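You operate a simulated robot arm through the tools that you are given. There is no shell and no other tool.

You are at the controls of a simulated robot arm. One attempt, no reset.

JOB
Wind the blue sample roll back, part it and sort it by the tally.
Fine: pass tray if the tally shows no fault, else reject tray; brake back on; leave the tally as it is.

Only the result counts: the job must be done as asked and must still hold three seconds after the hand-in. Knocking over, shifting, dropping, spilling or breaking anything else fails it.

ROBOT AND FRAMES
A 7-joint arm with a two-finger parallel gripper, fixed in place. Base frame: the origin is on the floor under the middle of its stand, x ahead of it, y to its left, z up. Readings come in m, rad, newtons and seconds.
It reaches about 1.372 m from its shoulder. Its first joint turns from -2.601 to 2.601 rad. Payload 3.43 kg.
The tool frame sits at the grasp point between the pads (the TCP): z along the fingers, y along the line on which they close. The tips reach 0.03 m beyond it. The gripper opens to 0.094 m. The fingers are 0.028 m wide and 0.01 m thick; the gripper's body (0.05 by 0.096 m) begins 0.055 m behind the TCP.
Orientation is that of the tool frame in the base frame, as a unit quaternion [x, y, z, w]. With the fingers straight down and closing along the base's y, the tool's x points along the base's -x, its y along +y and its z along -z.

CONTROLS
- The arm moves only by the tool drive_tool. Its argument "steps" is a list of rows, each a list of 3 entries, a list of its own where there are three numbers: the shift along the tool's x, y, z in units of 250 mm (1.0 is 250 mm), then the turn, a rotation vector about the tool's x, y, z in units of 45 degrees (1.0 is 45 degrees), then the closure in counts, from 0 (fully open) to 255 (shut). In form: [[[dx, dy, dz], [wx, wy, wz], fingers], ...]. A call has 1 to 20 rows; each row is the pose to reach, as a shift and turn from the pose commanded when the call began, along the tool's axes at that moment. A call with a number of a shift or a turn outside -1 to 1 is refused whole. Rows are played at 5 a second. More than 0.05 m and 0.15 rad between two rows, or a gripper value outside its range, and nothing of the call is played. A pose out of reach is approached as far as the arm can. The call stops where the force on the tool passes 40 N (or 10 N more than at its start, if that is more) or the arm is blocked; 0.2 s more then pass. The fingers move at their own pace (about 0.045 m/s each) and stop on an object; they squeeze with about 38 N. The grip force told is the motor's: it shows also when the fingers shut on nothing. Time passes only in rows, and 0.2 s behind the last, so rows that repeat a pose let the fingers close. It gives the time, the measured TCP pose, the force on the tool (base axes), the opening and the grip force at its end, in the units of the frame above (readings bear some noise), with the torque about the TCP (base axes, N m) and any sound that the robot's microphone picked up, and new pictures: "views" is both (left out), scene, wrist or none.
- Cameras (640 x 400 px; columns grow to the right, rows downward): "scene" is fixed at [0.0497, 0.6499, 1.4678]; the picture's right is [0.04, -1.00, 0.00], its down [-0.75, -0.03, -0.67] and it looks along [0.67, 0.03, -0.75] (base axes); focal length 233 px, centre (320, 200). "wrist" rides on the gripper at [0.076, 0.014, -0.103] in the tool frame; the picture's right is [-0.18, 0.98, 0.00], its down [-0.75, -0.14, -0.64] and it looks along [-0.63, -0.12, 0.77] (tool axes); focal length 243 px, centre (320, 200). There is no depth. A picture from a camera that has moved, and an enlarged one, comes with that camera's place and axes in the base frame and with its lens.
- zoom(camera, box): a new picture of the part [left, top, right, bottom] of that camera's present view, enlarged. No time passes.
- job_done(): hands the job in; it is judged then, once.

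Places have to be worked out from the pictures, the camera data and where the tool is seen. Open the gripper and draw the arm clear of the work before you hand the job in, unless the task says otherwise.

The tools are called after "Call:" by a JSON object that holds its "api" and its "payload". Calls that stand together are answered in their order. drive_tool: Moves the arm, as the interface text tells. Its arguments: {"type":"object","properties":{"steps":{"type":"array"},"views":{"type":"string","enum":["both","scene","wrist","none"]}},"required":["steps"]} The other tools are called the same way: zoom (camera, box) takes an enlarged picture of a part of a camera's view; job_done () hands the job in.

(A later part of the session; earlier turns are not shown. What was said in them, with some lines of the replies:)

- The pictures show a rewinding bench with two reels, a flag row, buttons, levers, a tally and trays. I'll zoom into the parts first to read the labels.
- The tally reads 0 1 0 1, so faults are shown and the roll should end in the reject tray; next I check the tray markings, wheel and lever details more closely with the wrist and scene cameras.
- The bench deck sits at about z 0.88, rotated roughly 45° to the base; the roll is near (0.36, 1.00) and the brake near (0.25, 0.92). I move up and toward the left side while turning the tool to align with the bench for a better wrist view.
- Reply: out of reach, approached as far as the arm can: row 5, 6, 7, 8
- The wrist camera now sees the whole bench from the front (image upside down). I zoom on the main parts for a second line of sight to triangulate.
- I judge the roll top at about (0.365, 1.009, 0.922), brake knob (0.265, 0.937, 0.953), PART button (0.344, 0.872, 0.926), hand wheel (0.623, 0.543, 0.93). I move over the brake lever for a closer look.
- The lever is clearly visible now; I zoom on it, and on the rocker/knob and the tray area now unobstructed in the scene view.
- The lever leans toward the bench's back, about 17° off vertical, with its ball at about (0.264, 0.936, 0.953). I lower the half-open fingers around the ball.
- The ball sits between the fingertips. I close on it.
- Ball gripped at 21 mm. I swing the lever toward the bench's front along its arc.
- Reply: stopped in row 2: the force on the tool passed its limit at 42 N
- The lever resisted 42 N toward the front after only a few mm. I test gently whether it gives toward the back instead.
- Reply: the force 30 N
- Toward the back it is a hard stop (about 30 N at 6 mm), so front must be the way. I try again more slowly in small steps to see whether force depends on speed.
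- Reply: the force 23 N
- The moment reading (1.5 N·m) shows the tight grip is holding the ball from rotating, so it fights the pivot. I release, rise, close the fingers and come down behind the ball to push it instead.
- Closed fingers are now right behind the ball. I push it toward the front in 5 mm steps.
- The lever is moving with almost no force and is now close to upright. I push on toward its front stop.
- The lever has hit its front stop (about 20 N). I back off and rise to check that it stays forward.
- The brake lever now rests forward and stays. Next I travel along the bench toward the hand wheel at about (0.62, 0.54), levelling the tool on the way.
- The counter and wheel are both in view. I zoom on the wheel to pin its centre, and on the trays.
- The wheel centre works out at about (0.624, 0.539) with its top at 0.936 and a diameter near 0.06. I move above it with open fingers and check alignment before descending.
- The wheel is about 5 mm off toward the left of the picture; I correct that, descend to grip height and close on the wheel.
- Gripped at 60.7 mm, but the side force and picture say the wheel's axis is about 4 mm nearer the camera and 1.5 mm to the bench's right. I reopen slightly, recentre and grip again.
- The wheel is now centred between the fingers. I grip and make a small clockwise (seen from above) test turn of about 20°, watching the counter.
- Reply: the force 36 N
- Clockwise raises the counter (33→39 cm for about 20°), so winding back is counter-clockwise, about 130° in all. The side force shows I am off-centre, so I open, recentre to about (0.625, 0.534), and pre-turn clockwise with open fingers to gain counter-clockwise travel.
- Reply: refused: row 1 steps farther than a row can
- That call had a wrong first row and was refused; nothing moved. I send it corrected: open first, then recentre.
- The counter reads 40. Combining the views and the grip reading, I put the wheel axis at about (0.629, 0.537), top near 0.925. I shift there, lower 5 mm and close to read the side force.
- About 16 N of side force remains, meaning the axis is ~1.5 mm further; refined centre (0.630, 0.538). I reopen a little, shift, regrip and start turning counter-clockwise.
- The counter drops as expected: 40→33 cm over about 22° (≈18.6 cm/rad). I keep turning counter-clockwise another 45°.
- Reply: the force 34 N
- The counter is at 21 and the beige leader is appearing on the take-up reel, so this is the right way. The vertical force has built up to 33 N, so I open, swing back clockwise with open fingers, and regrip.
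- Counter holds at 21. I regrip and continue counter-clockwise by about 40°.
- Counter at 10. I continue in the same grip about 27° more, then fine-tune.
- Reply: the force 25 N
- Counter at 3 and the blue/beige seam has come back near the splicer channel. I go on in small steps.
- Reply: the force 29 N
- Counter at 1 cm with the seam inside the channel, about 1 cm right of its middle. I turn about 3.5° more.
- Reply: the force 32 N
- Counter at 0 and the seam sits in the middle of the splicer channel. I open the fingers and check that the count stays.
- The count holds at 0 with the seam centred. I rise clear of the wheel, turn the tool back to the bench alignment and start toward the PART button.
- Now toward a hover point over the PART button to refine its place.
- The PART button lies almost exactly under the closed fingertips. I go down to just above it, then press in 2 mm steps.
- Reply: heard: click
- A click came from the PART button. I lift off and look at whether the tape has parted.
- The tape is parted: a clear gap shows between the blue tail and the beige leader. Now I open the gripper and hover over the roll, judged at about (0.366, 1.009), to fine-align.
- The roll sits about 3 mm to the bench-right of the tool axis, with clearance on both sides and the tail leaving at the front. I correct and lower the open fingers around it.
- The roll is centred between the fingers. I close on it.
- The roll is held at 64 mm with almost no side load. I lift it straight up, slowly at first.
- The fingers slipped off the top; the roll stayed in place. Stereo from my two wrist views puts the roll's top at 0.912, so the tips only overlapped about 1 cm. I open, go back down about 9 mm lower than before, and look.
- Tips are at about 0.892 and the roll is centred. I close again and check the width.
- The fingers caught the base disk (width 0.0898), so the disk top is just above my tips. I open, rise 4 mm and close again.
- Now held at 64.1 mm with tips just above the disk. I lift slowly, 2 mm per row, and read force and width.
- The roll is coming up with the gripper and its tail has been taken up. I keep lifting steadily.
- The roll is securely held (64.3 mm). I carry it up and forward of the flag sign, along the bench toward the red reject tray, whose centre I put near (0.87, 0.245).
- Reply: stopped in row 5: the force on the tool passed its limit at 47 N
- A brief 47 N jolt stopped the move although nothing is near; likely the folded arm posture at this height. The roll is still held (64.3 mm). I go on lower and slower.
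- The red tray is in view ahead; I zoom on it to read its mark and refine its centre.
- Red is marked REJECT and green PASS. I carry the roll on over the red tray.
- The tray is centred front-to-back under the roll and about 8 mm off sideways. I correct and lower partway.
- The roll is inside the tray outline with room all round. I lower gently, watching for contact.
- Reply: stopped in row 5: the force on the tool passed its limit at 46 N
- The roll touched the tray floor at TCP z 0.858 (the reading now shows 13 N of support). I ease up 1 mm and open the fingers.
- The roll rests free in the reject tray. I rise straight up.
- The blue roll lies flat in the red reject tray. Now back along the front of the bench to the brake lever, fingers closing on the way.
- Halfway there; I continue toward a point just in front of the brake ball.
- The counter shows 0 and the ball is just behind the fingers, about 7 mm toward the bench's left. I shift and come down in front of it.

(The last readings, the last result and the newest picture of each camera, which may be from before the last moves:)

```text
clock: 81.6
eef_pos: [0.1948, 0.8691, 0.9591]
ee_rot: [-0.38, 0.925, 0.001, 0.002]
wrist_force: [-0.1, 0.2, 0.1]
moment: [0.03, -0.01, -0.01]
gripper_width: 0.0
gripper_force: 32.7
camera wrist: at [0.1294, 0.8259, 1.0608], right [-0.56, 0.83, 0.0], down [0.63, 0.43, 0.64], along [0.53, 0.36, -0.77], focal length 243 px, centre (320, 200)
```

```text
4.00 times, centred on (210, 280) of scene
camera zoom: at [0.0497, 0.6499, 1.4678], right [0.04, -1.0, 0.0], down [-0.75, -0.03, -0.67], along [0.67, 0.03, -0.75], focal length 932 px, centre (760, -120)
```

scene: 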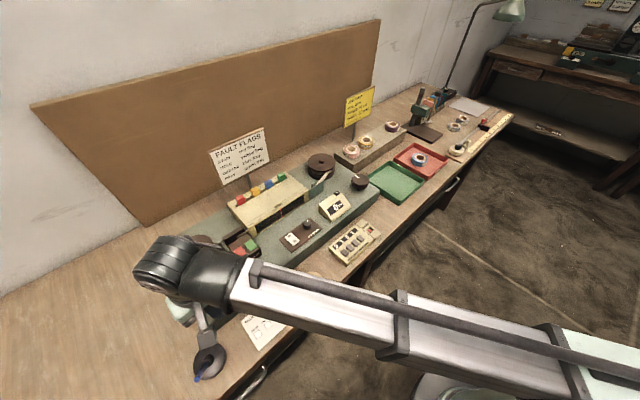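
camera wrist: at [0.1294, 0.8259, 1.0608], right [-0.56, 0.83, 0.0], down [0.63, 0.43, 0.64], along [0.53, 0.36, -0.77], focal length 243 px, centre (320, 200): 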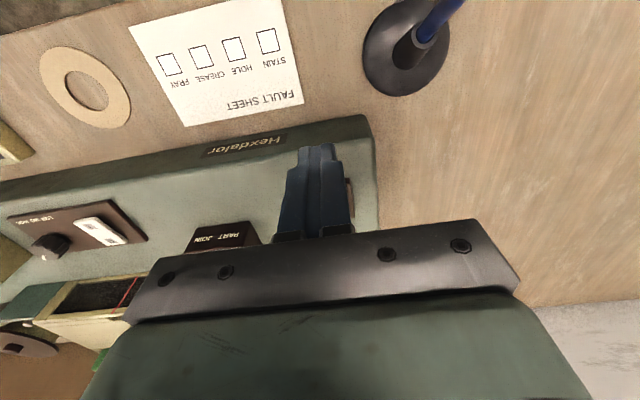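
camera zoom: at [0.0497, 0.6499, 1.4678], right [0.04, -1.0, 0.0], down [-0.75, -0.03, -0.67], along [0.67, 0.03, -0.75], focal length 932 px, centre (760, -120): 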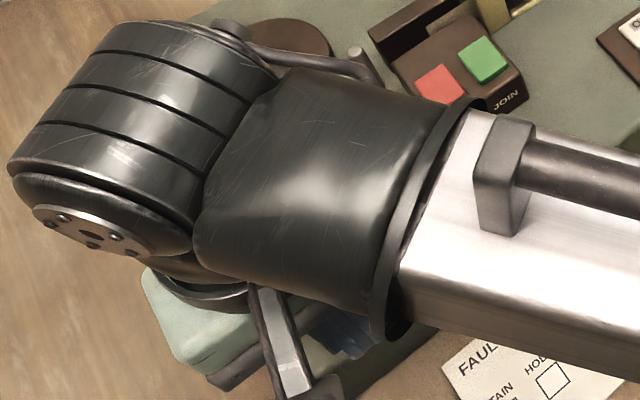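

Fingers are in front of the ball. I push it toward the back in small steps.

Call:
{"api": "drive_tool", "payload": {"steps": [[[-0.03, 0, 0], [0, 0, 0], 255], [[-0.06, 0, 0], [0, 0, 0], 255], [[-0.08, 0, 0], [0, 0, 0], 255], [[-0.1, 0, 0], [0, 0, 0], 255], [[-0.12, 0, 0], [0, 0, 0], 255], [[-0.14, 0, 0], [0, 0, 0], 255], [[-0.16, 0, 0], [0, 0, 0], 255], [[-0.18, 0, 0], [0, 0, 0], 255], [[-0.2, 0, 0], [0, 0, 0], 255]], "views": "wrist"}}

```text
clock: 83.6
eef_pos: [0.2319, 0.9058, 0.9586]
ee_rot: [-0.38, 0.925, -0.001, 0.001]
wrist_force: [0.0, 0.4, -0.6]
moment: [0.01, 0.01, 0.01]
gripper_width: 0.0002
gripper_force: 32.9
camera wrist: at [0.1666, 0.8615, 1.0606], right [-0.56, 0.83, 0.0], down [0.63, 0.43, 0.64], along [0.53, 0.36, -0.77], focal length 243 px, centre (320, 200)
```

wrist: 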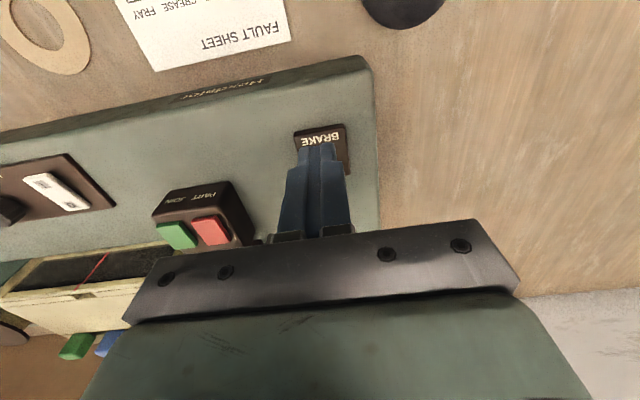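

The label is uncovered again, so the ball has moved back with the fingers. I push on to the rear stop.

Call:
{"api": "drive_tool", "payload": {"steps": [[[-0.02, 0, 0], [0, 0, 0], 255], [[-0.04, 0, 0], [0, 0, 0], 255], [[-0.055, 0, 0], [0, 0, 0], 255], [[-0.07, 0, 0], [0, 0, 0], 255], [[-0.08, 0, 0], [0, 0, 0], 255], [[-0.09, 0, 0], [0, 0, 0], 255]], "views": "wrist"}}

```text
clock: 85.0
eef_pos: [0.246, 0.9201, 0.9583]
ee_rot: [-0.38, 0.925, 0.0, 0.0]
wrist_force: [-4.5, -4.1, 0.7]
moment: [-0.11, 0.14, -0.02]
gripper_width: 0.0002
gripper_force: 33.4
camera wrist: at [0.1807, 0.8771, 1.0618], right [-0.56, 0.83, 0.0], down [0.63, 0.43, 0.64], along [0.53, 0.36, -0.77], focal length 243 px, centre (320, 200)
```

wrist: 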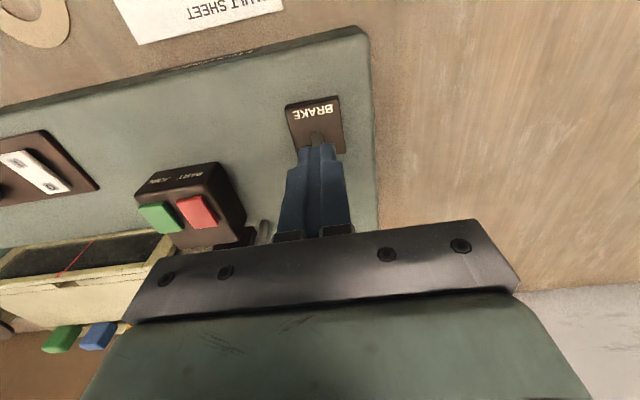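

Resistance begins (6 N) right where the ball originally stood. I press 2 mm more to be sure it is fully home, then back off and rise.

Call:
{"api": "drive_tool", "payload": {"steps": [[[-0.005, 0, 0], [0, 0, 0], 255], [[-0.01, 0, 0], [0, 0, 0], 255]], "views": "none"}}

Call:
{"api": "drive_tool", "payload": {"steps": [[[0.04, 0, 0], [0, 0, 0], 255], [[0.1, 0, 0], [0, 0, 0], 255], [[0.12, -0.05, -0.1], [0, 0, 0], 255], [[0.12, -0.1, -0.24], [0, 0, 0], 200], [[0.12, -0.15, -0.38], [0, 0, 0], 100], [[0.12, -0.2, -0.5], [0, 0, 0], 0], [[0.12, -0.3, -0.5], [0, 0, 0], 0], [[0.12, -0.4, -0.5], [0, 0, 0], 0]], "views": "both"}}

Call:
{"api": "zoom", "payload": {"camera": "wrist", "box": [340, 40, 500, 160]}}

```text
clock: 85.6
eef_pos: [0.2458, 0.9209, 0.9598]
ee_rot: [-0.38, 0.925, -0.001, -0.001]
wrist_force: [-18.4, -17.9, 1.3]
moment: [-0.58, 0.55, -0.04]
gripper_width: 0.0
gripper_force: 33.1
```

```text
clock: 87.4
eef_pos: [0.2975, 0.8318, 1.083]
ee_rot: [-0.379, 0.925, 0.0, 0.002]
wrist_force: [0.5, 0.1, 0.5]
moment: [-0.02, 0.02, -0.01]
gripper_width: 0.0938
gripper_force: 0.0
camera wrist: at [0.2331, 0.788, 1.185], right [-0.56, 0.83, 0.0], down [0.63, 0.43, 0.64], along [0.53, 0.36, -0.77], focal length 243 px, centre (320, 200)
```

scene: 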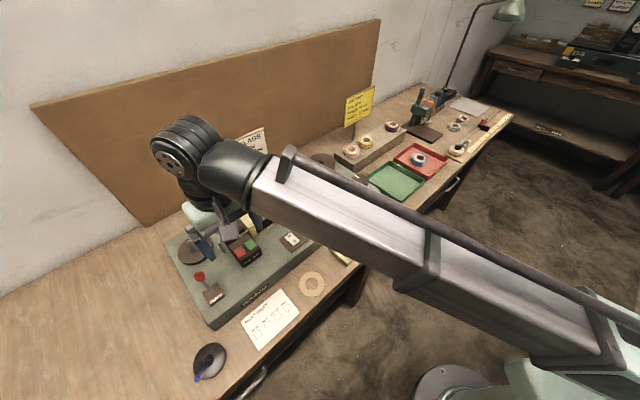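
wrist: 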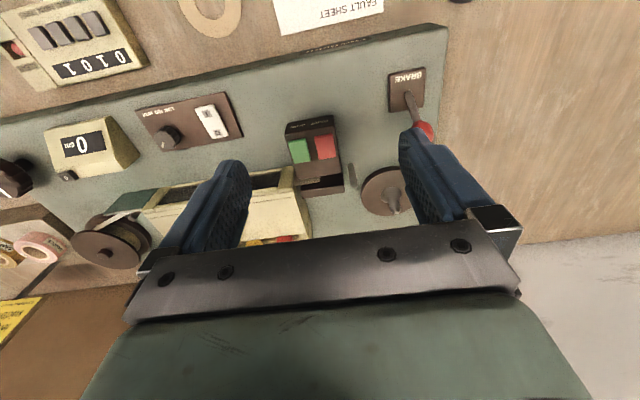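

```text
3.33 times, centred on (420, 100) of wrist
camera zoom: at [0.2331, 0.788, 1.185], right [-0.56, 0.83, 0.0], down [0.63, 0.43, 0.64], along [0.53, 0.36, -0.77], focal length 809 px, centre (-13, 533)
```

zoom: 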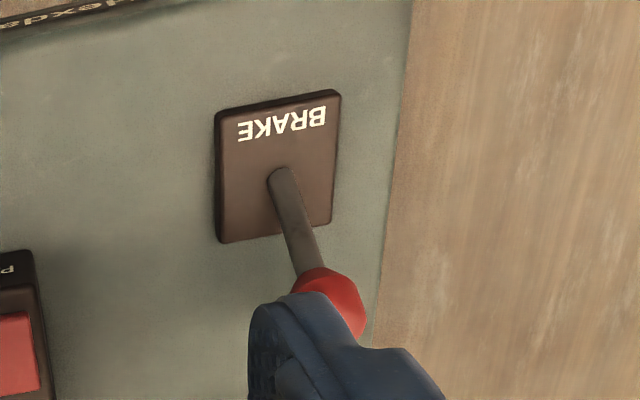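

The brake lever is back at its original rear position, the tally still reads 0101 and the counter 0. I draw the arm away along the bench's front and up for a final check.

Call:
{"api": "drive_tool", "payload": {"steps": [[[0.03, -0.12, -0.06], [0, 0, 0], 0], [[0.06, -0.26, -0.1], [0, 0, 0], 0], [[0.09, -0.4, -0.12], [0, 0, 0], 0], [[0.12, -0.54, -0.14], [0, 0, 0], 0], [[0.14, -0.68, -0.14], [0, 0, 0], 0], [[0.14, -0.82, -0.14], [0, 0, 0], 0], [[0.14, -0.95, -0.14], [0, 0, 0], 0]], "views": "none"}}

Call:
{"api": "drive_tool", "payload": {"steps": [[[0.0, -0.12, 0], [0, 0, 0], 0], [[0.0, -0.26, 0], [0, 0, 0], 0], [[0.0, -0.4, 0], [0, 0, 0], 0], [[0.0, -0.52, 0], [0, 0, 0], 0], [[0.0, -0.52, 0], [0, 0, 0], 0]], "views": "both"}}

Call:
{"api": "zoom", "payload": {"camera": "scene", "box": [160, 210, 280, 310]}}

Call:
{"api": "zoom", "payload": {"camera": "scene", "box": [270, 180, 400, 270]}}

Call:
{"api": "zoom", "payload": {"camera": "scene", "box": [360, 110, 480, 210]}}

```text
clock: 89.0
eef_pos: [0.4382, 0.6378, 1.1209]
ee_rot: [-0.38, 0.925, 0.0, 0.0]
wrist_force: [-0.2, 0.1, -1.0]
moment: [0.0, -0.01, -0.02]
gripper_width: 0.0938
gripper_force: 0.0
```

```text
clock: 90.2
eef_pos: [0.5303, 0.5459, 1.1194]
ee_rot: [-0.38, 0.925, -0.001, 0.001]
wrist_force: [0.0, 0.7, -0.3]
moment: [-0.02, -0.01, -0.03]
gripper_width: 0.094
gripper_force: 0.1
camera wrist: at [0.4656, 0.5009, 1.222], right [-0.56, 0.83, 0.0], down [0.63, 0.43, 0.64], along [0.53, 0.36, -0.77], focal length 243 px, centre (320, 200)
```

scene: 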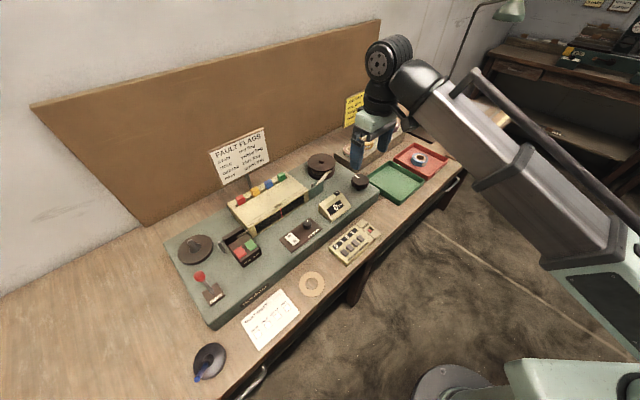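
wrist: 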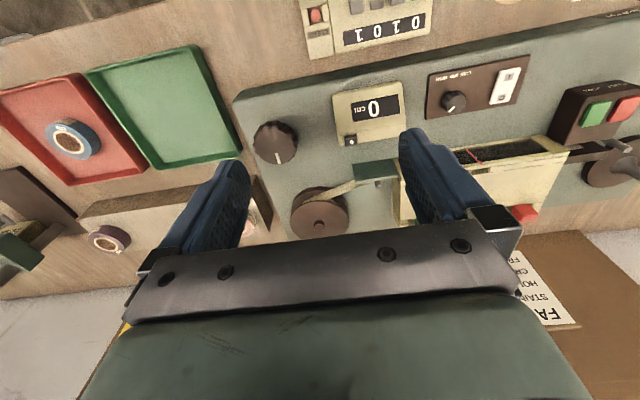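

```text
4.00 times, centred on (220, 260) of scene
camera zoom: at [0.0497, 0.6499, 1.4678], right [0.04, -1.0, 0.0], down [-0.75, -0.03, -0.67], along [0.67, 0.03, -0.75], focal length 932 px, centre (720, -40)
```

zoom: 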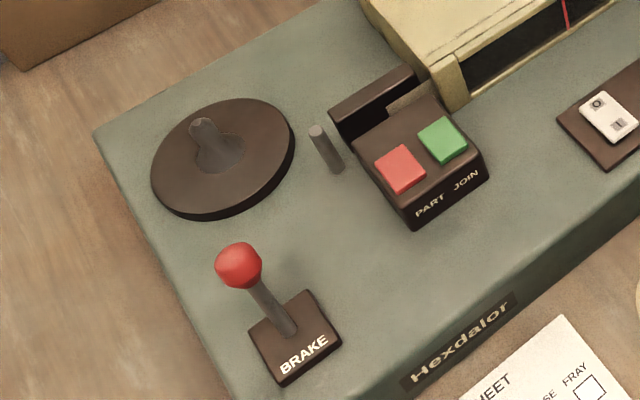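

```text
4.44 times, centred on (335, 225) of scene
camera zoom: at [0.0497, 0.6499, 1.4678], right [0.04, -1.0, 0.0], down [-0.75, -0.03, -0.67], along [0.67, 0.03, -0.75], focal length 1036 px, centre (253, 89)
```

zoom: 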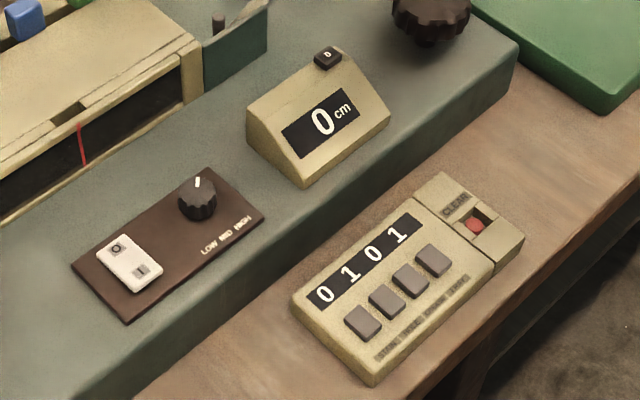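

```text
4.00 times, centred on (420, 160) of scene
camera zoom: at [0.0497, 0.6499, 1.4678], right [0.04, -1.0, 0.0], down [-0.75, -0.03, -0.67], along [0.67, 0.03, -0.75], focal length 932 px, centre (-80, 360)
```

zoom: 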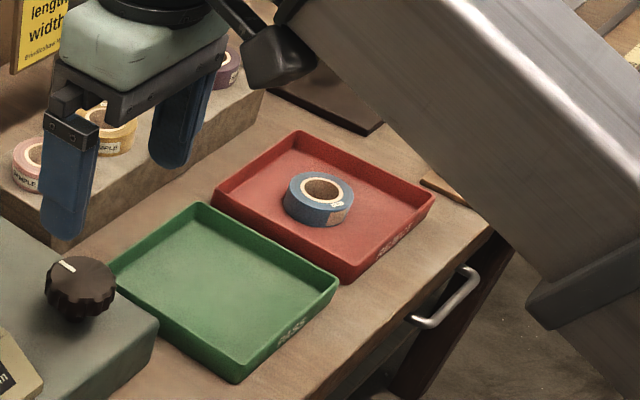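

Everything checks out. The roll was wound back to 0 cm, parted, and now lies in the REJECT tray. The brake lever matches its starting position, the tally still reads 0101, and the arm is open and clear, so I hand the job in.

Call:
{"api": "job_done", "payload": {}}

```text
The job is handed in.
```

The blue sample roll was wound back to 0 cm, parted at the splice, and now lies flat in the red REJECT tray. The tally read 0101 (hole and fray faults), so it went to reject rather than pass.

- **Brake:** it is back in its starting position, pressed against the rear stop. The lever has no on/off marks, so I took that starting position as "on".
- **Tally:** it still reads 0101; I did not touch its keys.
- **Winding:** I first turned the hand wheel the wrong way, so the counter went from 33 to 40 cm before I reversed it down to 0.
- **Picking up the roll:** the first grip slipped off, and the second try closed on the base disk. The third try held. The roll and spindle looked undisturbed afterwards.
- **Carrying and setting down:** the force limit stopped the arm twice. One stop was a 47 N jolt in mid-air with nothing nearby. The other was a 46 N contact when the roll reached the tray floor. The roll stayed in the grip both times, and the final pictures show nothing else moved.

The arm finished open and clear of the bench before the hand-in.
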